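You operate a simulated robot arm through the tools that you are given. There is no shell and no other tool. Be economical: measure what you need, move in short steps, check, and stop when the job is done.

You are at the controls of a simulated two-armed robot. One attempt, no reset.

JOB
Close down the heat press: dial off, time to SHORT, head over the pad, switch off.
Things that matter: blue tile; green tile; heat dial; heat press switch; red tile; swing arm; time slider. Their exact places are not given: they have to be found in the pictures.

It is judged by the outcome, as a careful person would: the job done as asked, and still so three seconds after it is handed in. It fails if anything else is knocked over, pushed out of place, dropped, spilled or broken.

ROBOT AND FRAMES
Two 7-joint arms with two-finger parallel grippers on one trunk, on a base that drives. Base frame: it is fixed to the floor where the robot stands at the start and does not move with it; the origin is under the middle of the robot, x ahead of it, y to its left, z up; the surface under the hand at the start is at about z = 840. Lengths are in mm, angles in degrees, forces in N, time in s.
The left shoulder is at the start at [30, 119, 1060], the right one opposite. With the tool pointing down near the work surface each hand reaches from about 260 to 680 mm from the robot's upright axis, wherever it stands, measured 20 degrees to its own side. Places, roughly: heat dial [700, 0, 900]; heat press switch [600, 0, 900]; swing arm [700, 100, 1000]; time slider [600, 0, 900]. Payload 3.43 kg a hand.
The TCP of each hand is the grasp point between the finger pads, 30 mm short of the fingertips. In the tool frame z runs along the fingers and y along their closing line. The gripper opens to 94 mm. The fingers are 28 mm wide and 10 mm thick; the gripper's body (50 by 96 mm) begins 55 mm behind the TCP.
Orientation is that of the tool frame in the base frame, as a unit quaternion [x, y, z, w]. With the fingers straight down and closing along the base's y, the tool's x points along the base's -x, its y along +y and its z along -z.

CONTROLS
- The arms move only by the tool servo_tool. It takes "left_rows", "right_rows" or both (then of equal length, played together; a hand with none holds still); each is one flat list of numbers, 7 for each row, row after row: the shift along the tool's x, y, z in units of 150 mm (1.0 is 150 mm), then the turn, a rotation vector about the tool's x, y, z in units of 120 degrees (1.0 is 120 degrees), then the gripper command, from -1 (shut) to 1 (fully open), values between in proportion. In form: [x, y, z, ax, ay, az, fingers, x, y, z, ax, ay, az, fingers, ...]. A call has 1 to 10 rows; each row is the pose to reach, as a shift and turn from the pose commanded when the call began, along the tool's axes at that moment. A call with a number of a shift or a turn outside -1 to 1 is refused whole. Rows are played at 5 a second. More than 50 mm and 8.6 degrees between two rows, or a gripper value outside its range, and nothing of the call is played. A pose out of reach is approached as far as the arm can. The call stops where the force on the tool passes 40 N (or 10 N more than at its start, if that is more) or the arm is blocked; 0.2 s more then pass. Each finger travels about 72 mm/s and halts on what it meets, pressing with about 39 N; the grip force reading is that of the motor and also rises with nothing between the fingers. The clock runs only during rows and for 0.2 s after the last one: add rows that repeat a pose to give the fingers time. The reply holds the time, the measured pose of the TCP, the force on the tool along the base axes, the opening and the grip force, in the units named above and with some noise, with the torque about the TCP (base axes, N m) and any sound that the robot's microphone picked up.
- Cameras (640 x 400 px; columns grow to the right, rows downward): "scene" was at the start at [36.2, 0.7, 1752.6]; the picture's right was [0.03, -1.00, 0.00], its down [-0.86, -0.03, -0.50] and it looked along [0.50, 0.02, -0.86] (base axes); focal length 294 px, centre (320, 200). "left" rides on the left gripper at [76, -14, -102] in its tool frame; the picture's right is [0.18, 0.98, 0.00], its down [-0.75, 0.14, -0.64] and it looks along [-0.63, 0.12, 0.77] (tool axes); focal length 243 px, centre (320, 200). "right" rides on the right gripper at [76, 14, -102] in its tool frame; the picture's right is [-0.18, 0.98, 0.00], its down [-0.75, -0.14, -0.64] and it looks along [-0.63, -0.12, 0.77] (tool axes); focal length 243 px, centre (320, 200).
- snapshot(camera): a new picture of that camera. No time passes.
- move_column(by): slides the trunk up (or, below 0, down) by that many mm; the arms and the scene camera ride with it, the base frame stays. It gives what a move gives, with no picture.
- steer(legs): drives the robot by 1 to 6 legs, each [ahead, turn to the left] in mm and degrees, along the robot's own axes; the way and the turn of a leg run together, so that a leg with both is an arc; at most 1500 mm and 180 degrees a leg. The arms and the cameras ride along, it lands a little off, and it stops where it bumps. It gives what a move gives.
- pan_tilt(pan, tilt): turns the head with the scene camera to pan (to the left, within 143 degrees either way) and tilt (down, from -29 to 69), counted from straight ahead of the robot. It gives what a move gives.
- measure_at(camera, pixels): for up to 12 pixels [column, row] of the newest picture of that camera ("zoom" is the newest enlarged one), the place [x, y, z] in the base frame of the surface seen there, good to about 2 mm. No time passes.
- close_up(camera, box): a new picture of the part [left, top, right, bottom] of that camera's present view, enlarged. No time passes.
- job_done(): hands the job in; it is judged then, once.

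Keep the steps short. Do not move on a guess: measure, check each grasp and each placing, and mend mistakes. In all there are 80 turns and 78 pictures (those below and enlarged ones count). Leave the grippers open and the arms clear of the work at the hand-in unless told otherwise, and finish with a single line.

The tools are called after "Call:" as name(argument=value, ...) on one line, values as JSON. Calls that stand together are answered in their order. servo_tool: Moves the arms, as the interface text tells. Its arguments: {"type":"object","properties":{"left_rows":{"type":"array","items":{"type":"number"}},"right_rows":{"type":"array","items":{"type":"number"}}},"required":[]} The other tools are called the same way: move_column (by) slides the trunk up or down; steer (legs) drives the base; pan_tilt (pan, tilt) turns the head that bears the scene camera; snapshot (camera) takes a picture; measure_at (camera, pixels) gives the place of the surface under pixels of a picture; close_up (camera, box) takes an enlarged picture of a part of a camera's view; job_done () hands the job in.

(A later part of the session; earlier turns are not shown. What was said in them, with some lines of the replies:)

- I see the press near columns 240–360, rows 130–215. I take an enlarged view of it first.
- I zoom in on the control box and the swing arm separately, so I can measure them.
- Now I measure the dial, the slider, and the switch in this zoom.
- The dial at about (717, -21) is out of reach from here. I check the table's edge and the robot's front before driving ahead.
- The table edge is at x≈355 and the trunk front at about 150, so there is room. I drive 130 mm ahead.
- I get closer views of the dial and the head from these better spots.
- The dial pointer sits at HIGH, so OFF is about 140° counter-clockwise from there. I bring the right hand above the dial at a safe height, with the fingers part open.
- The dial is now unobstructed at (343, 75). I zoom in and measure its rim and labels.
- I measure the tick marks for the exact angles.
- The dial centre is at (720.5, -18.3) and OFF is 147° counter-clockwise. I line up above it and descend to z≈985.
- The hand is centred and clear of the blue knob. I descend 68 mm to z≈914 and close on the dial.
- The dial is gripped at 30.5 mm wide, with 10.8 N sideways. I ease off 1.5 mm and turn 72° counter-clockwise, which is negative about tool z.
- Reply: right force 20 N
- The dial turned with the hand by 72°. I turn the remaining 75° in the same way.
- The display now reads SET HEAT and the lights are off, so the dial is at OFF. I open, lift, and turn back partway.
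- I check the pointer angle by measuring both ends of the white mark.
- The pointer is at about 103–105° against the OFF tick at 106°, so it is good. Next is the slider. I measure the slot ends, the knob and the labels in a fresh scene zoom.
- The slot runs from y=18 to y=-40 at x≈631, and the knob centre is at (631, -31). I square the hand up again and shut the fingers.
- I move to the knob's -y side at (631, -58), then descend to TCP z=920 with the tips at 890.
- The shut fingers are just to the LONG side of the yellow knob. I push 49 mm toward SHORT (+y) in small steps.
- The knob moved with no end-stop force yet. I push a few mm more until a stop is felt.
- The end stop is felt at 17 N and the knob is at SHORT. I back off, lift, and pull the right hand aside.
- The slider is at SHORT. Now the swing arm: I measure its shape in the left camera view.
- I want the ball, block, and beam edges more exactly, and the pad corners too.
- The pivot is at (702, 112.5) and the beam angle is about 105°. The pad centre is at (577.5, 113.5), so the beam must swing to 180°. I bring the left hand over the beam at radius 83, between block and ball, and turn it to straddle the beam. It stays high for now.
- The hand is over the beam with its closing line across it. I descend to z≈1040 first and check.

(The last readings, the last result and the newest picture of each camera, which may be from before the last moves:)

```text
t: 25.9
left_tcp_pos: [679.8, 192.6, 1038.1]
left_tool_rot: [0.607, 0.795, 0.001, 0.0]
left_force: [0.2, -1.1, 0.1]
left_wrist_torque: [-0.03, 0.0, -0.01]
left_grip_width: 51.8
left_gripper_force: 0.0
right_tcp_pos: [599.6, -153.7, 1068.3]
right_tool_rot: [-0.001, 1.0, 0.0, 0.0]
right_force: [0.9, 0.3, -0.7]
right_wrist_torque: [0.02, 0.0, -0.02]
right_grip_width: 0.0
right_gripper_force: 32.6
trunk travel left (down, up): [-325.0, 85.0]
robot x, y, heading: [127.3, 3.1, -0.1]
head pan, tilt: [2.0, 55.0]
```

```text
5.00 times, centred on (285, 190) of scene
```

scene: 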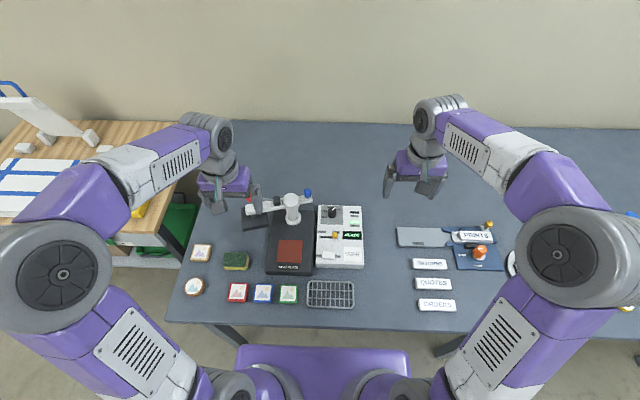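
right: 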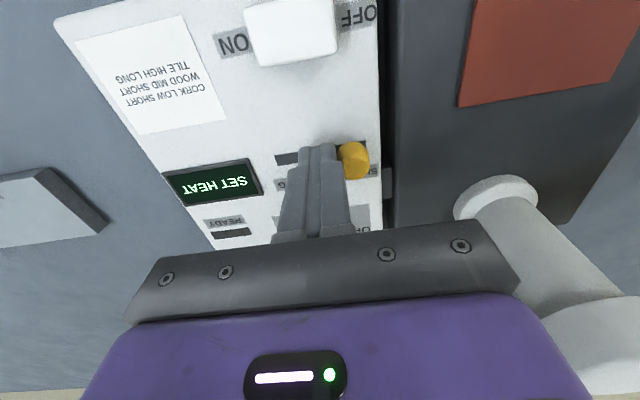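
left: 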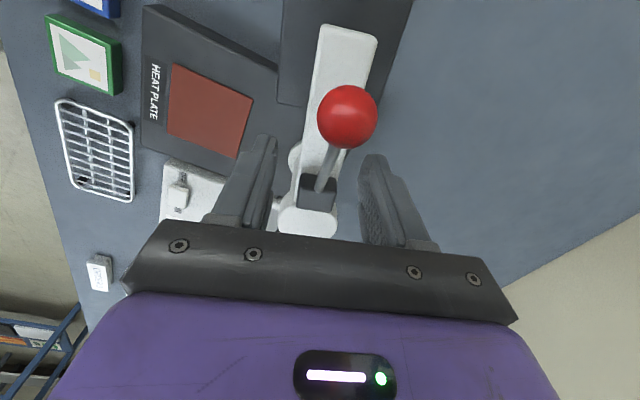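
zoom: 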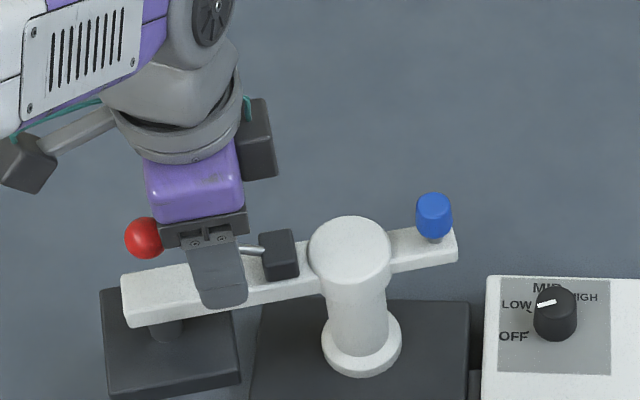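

The fingers straddle the beam between ball and block. I descend to z≈1004, then narrow the opening to about 32 mm, still loose.

Call:
servo_tool(left_rows=[0, 0, 0.1, 0, 0, 0, 0.1, 0, 0, 0.19, 0, 0, 0, 0.1, 0, 0, 0.23, 0, 0, 0, 0.1, 0, 0, 0.23, 0, 0, 0, -0.3, 0, 0, 0.23, 0, 0, 0, -0.3])

Call:
snapshot(camera="left")

Call:
close_up(camera="scene", box=[240, 150, 330, 230])

```text
t: 27.1
left_tcp_pos: [681.6, 192.8, 1005.8]
left_tool_rot: [0.606, 0.796, 0.001, 0.0]
left_force: [2.8, 1.3, 0.4]
left_wrist_torque: [0.01, -0.05, 0.07]
left_grip_width: 34.8
left_gripper_force: 1.5
right_tcp_pos: [599.9, -152.2, 1069.9]
right_tool_rot: [-0.001, 1.0, 0.0, 0.0]
right_force: [-1.1, -0.2, 0.5]
right_wrist_torque: [0.0, -0.03, -0.01]
right_grip_width: 0.0
right_gripper_force: 33.3
trunk travel left (down, up): [-325.0, 85.0]
robot x, y, heading: [127.5, 1.3, 0.2]
head pan, tilt: [2.0, 55.0]
```

```text
41 pictures are left
```

left: 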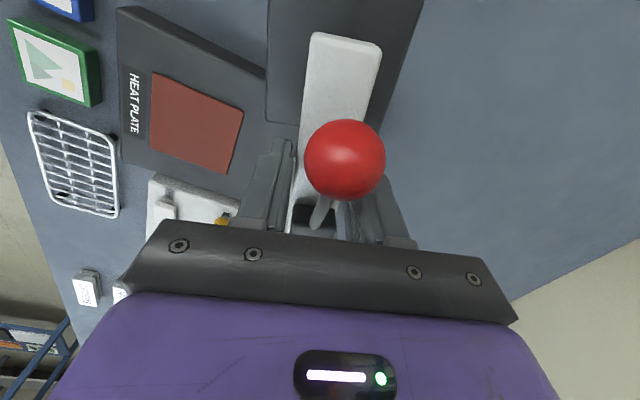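

```text
5.00 times, centred on (285, 190) of scene
```

zoom: 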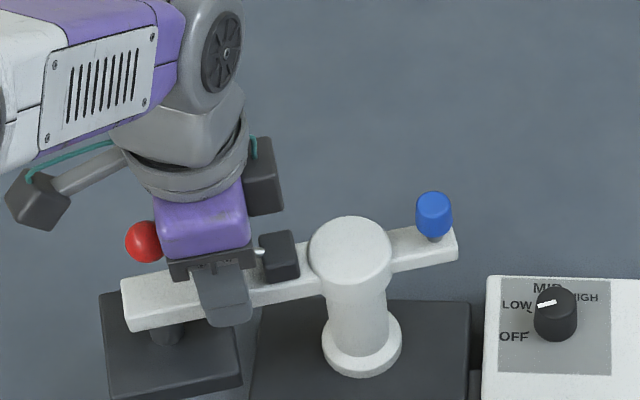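

The gripper is loosely around the beam. I try the first 24° of the arc about the pivot and watch the force.

Call:
servo_tool(left_rows=[-0.0054, -0.077, 0, 0, 0, -0.0667, -0.3, -0.0214, -0.1525, 0, 0, 0, -0.1333, -0.3, -0.0478, -0.225, 0, 0, 0, -0.2, -0.3])

Call:
close_up(camera="scene", box=[220, 150, 340, 270])

```text
t: 27.9
left_tcp_pos: [649.4, 177.2, 1004.1]
left_tool_rot: [0.428, 0.904, 0.0, -0.001]
left_force: [-0.6, -0.9, -0.1]
left_wrist_torque: [0.01, -0.01, -0.03]
left_grip_width: 33.7
left_gripper_force: 1.4
right_tcp_pos: [600.2, -153.1, 1068.5]
right_tool_rot: [-0.001, 1.0, 0.0, 0.0]
right_force: [-0.4, 0.3, 0.4]
right_wrist_torque: [0.0, 0.02, 0.01]
right_grip_width: 0.0
right_gripper_force: 32.7
trunk travel left (down, up): [-325.0, 85.0]
robot x, y, heading: [128.6, 1.4, -0.1]
head pan, tilt: [2.0, 55.0]
```

```text
3.33 times, centred on (280, 210) of scene
```

zoom: 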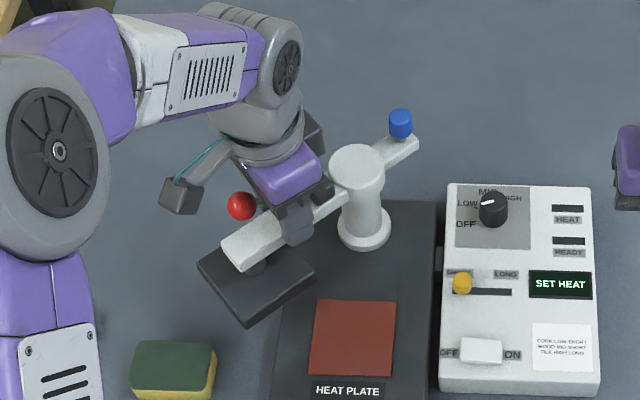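

It swings freely. I continue the arc about 51° so the beam ends near 180°.

Call:
servo_tool(left_rows=[-0.0061, -0.0818, 0, 0, 0, -0.0708, -0.3, -0.0242, -0.1618, 0, 0, 0, -0.1417, -0.3, -0.0535, -0.2373, 0, 0, 0, -0.2117, -0.3, -0.0941, -0.3086, 0, 0, 0, -0.2825, -0.3, -0.1441, -0.3724, 0, 0, 0, -0.3525, -0.3, -0.2036, -0.4288, 0, 0, 0, -0.4233, -0.3, -0.2036, -0.4288, 0, 0, 0, -0.4233, -0.3])

Call:
close_up(camera="scene", box=[220, 150, 340, 270])

Call:
snapshot(camera="left")

```text
t: 29.5
left_tcp_pos: [621.2, 112.7, 1003.6]
left_tool_rot: [-0.003, 1.0, 0.0, -0.001]
left_force: [1.6, 6.5, -0.5]
left_wrist_torque: [0.07, -0.09, -0.09]
left_grip_width: 36.2
left_gripper_force: 2.7
right_tcp_pos: [601.0, -152.4, 1068.9]
right_tool_rot: [-0.001, 1.0, 0.0, -0.001]
right_force: [-0.8, 0.6, -1.4]
right_wrist_torque: [-0.02, -0.01, -0.02]
right_grip_width: 0.0
right_gripper_force: 32.6
trunk travel left (down, up): [-325.0, 85.0]
robot x, y, heading: [128.6, 3.4, 0.2]
head pan, tilt: [2.0, 55.0]
```

```text
3.33 times, centred on (280, 210) of scene
```

zoom: 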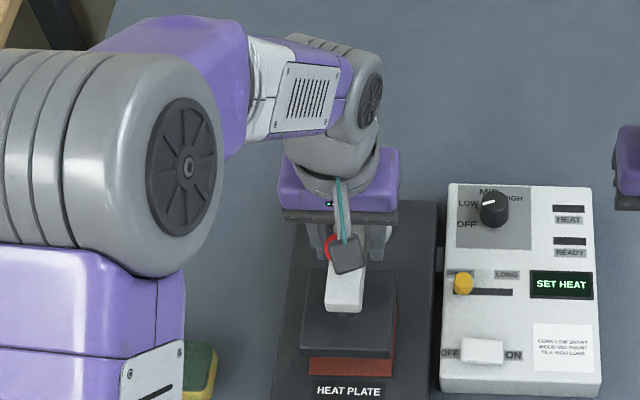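

```text
37 pictures are left
```

left: 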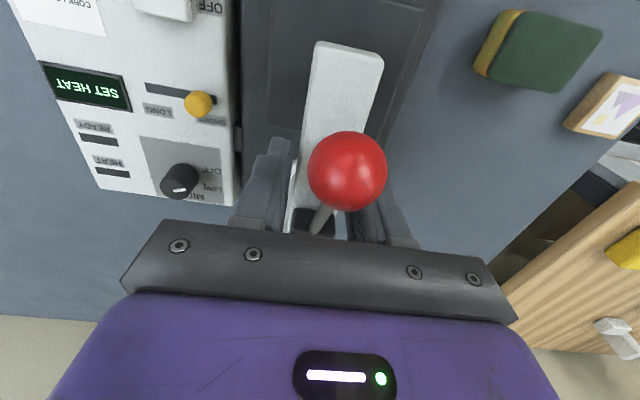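

The head looks nearly over the pad. I measure its edges.

Call:
close_up(camera="scene", box=[265, 225, 325, 275])

```text
8.00 times, centred on (295, 250) of scene
```

zoom: 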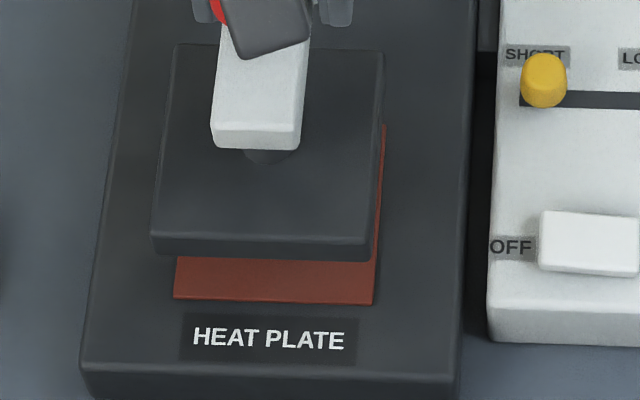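

Call:
measure_at(camera="zoom", pixels=[[180, 50], [376, 58], [158, 230], [368, 242], [218, 125], [298, 130], [224, 60], [305, 70]])

```text
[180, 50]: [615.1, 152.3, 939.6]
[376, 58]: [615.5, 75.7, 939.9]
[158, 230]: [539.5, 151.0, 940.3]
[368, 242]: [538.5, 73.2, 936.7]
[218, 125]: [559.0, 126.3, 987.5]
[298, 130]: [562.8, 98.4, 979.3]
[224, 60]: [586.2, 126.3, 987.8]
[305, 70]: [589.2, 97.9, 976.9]
```

The head centre is (577, 113) and the pad centre is (577.5, 113.5), so it is aligned. I open the left hand, lift straight up, then move back left and high.

Call:
servo_tool(left_rows=[0, 0, 0, 0, 0, 0, 0.15, 0, 0, 0, 0, 0, 0, 0.15, 0, 0, -0.2, 0, 0, 0, 0.15, 0, 0, -0.45, 0, 0, 0, 0.15, 0, 0, -0.7, 0, 0, 0, 0.15, 0, 0, -1, 0, 0, 0, 0.5, 0, 0.3, -1, 0, 0, 0, 1, 0, 0.6, -1, 0, 0, 0, 1, 0.1, 0.9, -1, 0, 0, 0, 1])

Call:
close_up(camera="scene", box=[240, 180, 380, 285])

```text
t: 31.5
left_tcp_pos: [604.2, 248.5, 1153.4]
left_tool_rot: [0.0, 1.0, 0.0, 0.0]
left_force: [-0.3, 0.2, 0.4]
left_wrist_torque: [-0.02, -0.03, -0.01]
left_grip_width: 94.1
left_gripper_force: 0.0
right_tcp_pos: [599.5, -152.1, 1069.5]
right_tool_rot: [-0.002, 1.0, -0.001, 0.0]
right_force: [-0.9, 0.5, 0.1]
right_wrist_torque: [-0.03, -0.01, 0.03]
right_grip_width: 0.0
right_gripper_force: 33.2
trunk travel left (down, up): [-325.0, 85.0]
robot x, y, heading: [127.6, -0.6, -0.2]
head pan, tilt: [2.0, 55.0]
```

```text
3.81 times, centred on (310, 232) of scene
```

zoom: 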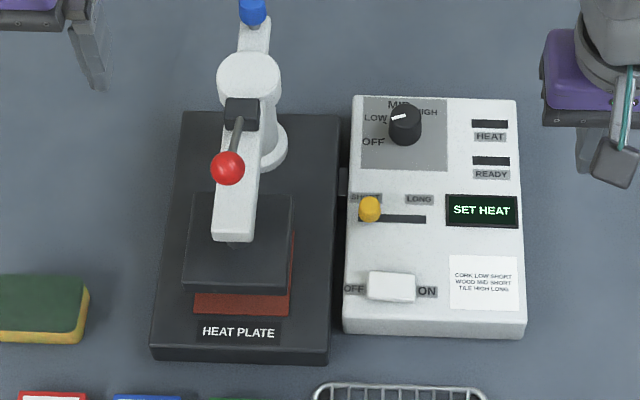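

All is still in place. Now the switch: the raised OFF end is at about (562, 3, 893). I bring the shut right fingers above it.

Call:
servo_tool(right_rows=[0.06, 0.25, 0, 0, 0, 0, -1, 0.12, 0.5, 0.1, 0, 0, 0, -1, 0.18, 0.75, 0.2, 0, 0, 0, -1, 0.243, 1, 0.4, 0, 0, 0, -1, 0.243, 1, 0.65, 0, 0, 0, -1, 0.243, 1, 0.85, 0, 0, 0, -1, 0.243, 1, 0.85, 0, 0, 0, -1])

Call:
snapshot(camera="right")

```text
t: 33.1
left_tcp_pos: [604.1, 246.0, 1154.2]
left_tool_rot: [-0.001, 1.0, 0.0, -0.001]
left_force: [0.0, -0.7, 0.5]
left_wrist_torque: [-0.01, 0.0, 0.02]
left_grip_width: 93.8
left_gripper_force: 0.1
right_tcp_pos: [565.0, -2.6, 942.1]
right_tool_rot: [-0.001, 1.0, 0.0, -0.001]
right_force: [0.5, 0.1, -0.1]
right_wrist_torque: [-0.04, 0.0, 0.0]
right_grip_width: 0.0
right_gripper_force: 33.2
trunk travel left (down, up): [-325.0, 85.0]
robot x, y, heading: [125.7, 0.5, 0.2]
head pan, tilt: [2.0, 55.0]
```

```text
34 pictures are left
```

right: 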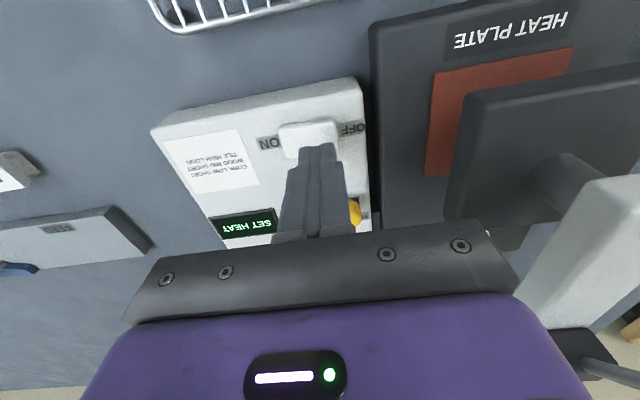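

The hand is above the switch. I shift 5 mm toward OFF and press down in small steps.

Call:
servo_tool(right_rows=[0.013, 0.035, 0.05, 0, 0, 0, -1, 0.013, 0.035, 0.1, 0, 0, 0, -1, 0.013, 0.035, 0.13, 0, 0, 0, -1, 0.013, 0.035, 0.15, 0, 0, 0, -1, 0.013, 0.035, 0.165, 0, 0, 0, -1, 0.013, 0.035, 0.18, 0, 0, 0, -1])

Call:
close_up(camera="right", box=[200, 90, 400, 250])

```text
t: 34.5
left_tcp_pos: [602.5, 247.0, 1154.0]
left_tool_rot: [-0.001, 1.0, 0.0, 0.001]
left_force: [-0.3, 0.3, 0.3]
left_wrist_torque: [0.02, 0.03, 0.01]
left_grip_width: 94.2
left_gripper_force: 0.1
right_tcp_pos: [563.2, 3.7, 920.2]
right_tool_rot: [-0.001, 1.0, 0.003, 0.003]
right_force: [-10.4, -2.1, 20.7]
right_wrist_torque: [-0.28, 0.4, -0.15]
right_grip_width: 0.0
right_gripper_force: 33.0
trunk travel left (down, up): [-325.0, 85.0]
robot x, y, heading: [126.3, -0.5, 0.0]
head pan, tilt: [2.0, 55.0]
stopped in row 6 (right hand): the force on the tool passed its limit at 44 N (the readings are from after the stop); the commanded pose is now the measured one
```

```text
2.50 times, centred on (300, 170) of right
```

zoom: 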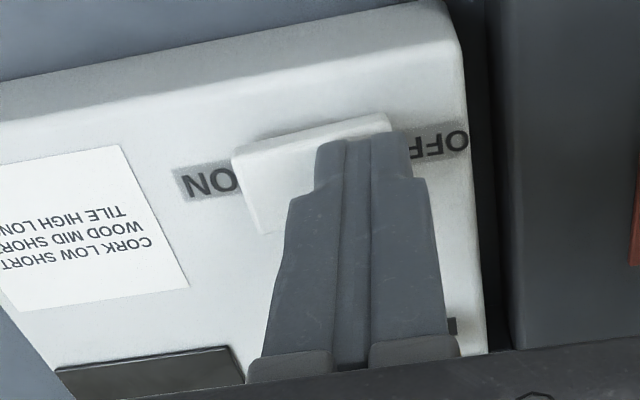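

The rocker tipped and the display went dark. I lift, pull the right hand away, and open it.

Call:
servo_tool(right_rows=[0, 0, -0.25, 0, 0, 0, -1, 0, 0, -0.55, 0, 0, 0, -1, 0, -0.2, -0.8, 0, 0, 0, -1, 0, -0.45, -1, 0, 0, 0, -0.5, 0, -0.75, -1, 0, 0, 0, 0.3, 0, -1, -1, 0, 0, 0, 1, 0, -1, -1, 0, 0, 0, 1, 0, -1, -1, 0, 0, 0, 1])

Call:
close_up(camera="scene", box=[240, 180, 380, 285])

Call:
snapshot(camera="scene")

```text
t: 36.3
left_tcp_pos: [604.0, 246.6, 1154.2]
left_tool_rot: [-0.001, 1.0, 0.0, 0.0]
left_force: [-0.3, -0.3, 0.0]
left_wrist_torque: [0.03, -0.01, 0.01]
left_grip_width: 94.3
left_gripper_force: 0.0
right_tcp_pos: [563.8, -148.0, 1070.5]
right_tool_rot: [-0.001, 1.0, 0.003, 0.003]
right_force: [-0.3, -0.4, -1.1]
right_wrist_torque: [0.0, 0.01, -0.02]
right_grip_width: 94.0
right_gripper_force: 0.1
trunk travel left (down, up): [-325.0, 85.0]
robot x, y, heading: [127.8, 2.9, 0.1]
head pan, tilt: [2.0, 55.0]
```

```text
3.81 times, centred on (310, 232) of scene
```

zoom: 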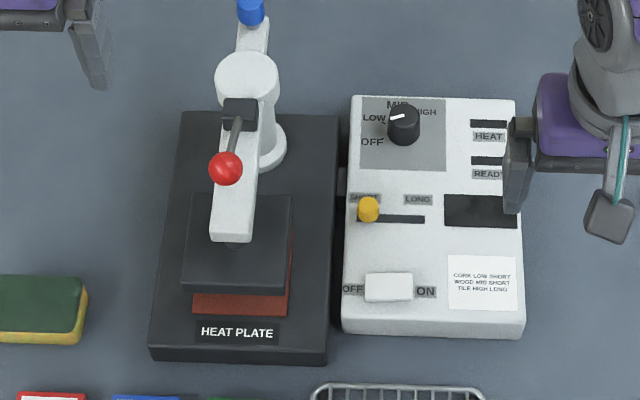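

```text
31 pictures are left
```

scene: 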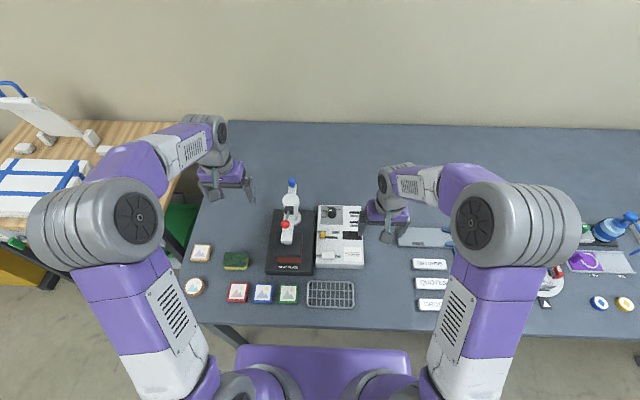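

The display is dark, the switch is tipped to OFF, and the head is over the pad. I make one last check of slider, dial, and head by measuring.

Call:
measure_at(camera="zoom", pixels=[[368, 203], [391, 119], [403, 115], [372, 285], [405, 287], [196, 200], [288, 202], [186, 283], [286, 287]])

Call:
servo_tool(right_rows=[0, -0.3, 0, 0, 0, 0, 1, 0, -0.5, -0.1, 0, 0, 0, 1])

Call:
close_up(camera="scene", box=[312, 198, 366, 272])

```text
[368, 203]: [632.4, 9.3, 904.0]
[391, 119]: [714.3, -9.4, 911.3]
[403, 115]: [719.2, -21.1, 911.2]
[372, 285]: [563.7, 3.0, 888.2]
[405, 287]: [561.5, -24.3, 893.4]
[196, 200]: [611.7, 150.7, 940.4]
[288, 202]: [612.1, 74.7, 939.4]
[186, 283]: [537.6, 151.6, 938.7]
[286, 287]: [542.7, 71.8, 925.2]
```

```text
t: 36.9
left_tcp_pos: [602.9, 247.1, 1153.2]
left_tool_rot: [-0.001, 1.0, 0.0, 0.0]
left_force: [-1.4, -0.4, 0.1]
left_wrist_torque: [-0.03, -0.03, -0.04]
left_grip_width: 94.0
left_gripper_force: 0.1
right_tcp_pos: [563.4, -222.4, 1085.2]
right_tool_rot: [0.0, 1.0, 0.002, 0.004]
right_force: [-0.1, -0.1, 0.7]
right_wrist_torque: [-0.02, 0.03, -0.02]
right_grip_width: 94.0
right_gripper_force: 0.0
trunk travel left (down, up): [-325.0, 85.0]
robot x, y, heading: [126.9, 0.5, 0.1]
head pan, tilt: [2.0, 55.0]
```

```text
5.41 times, centred on (339, 235) of scene
```

zoom: 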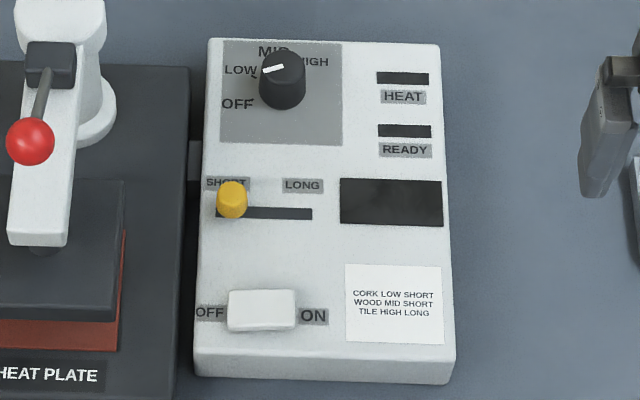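

The measurements agree: the rocker's OFF end is down, the slider is at its SHORT stop, the dial is at OFF, and the head is over the pad. I hand it in.

Call:
job_done()

```text
The job is handed in.
```

The heat press is closed down: dial at OFF, time at SHORT, head over the pad, switch off with the display dark, and both hands open and clear of the work.
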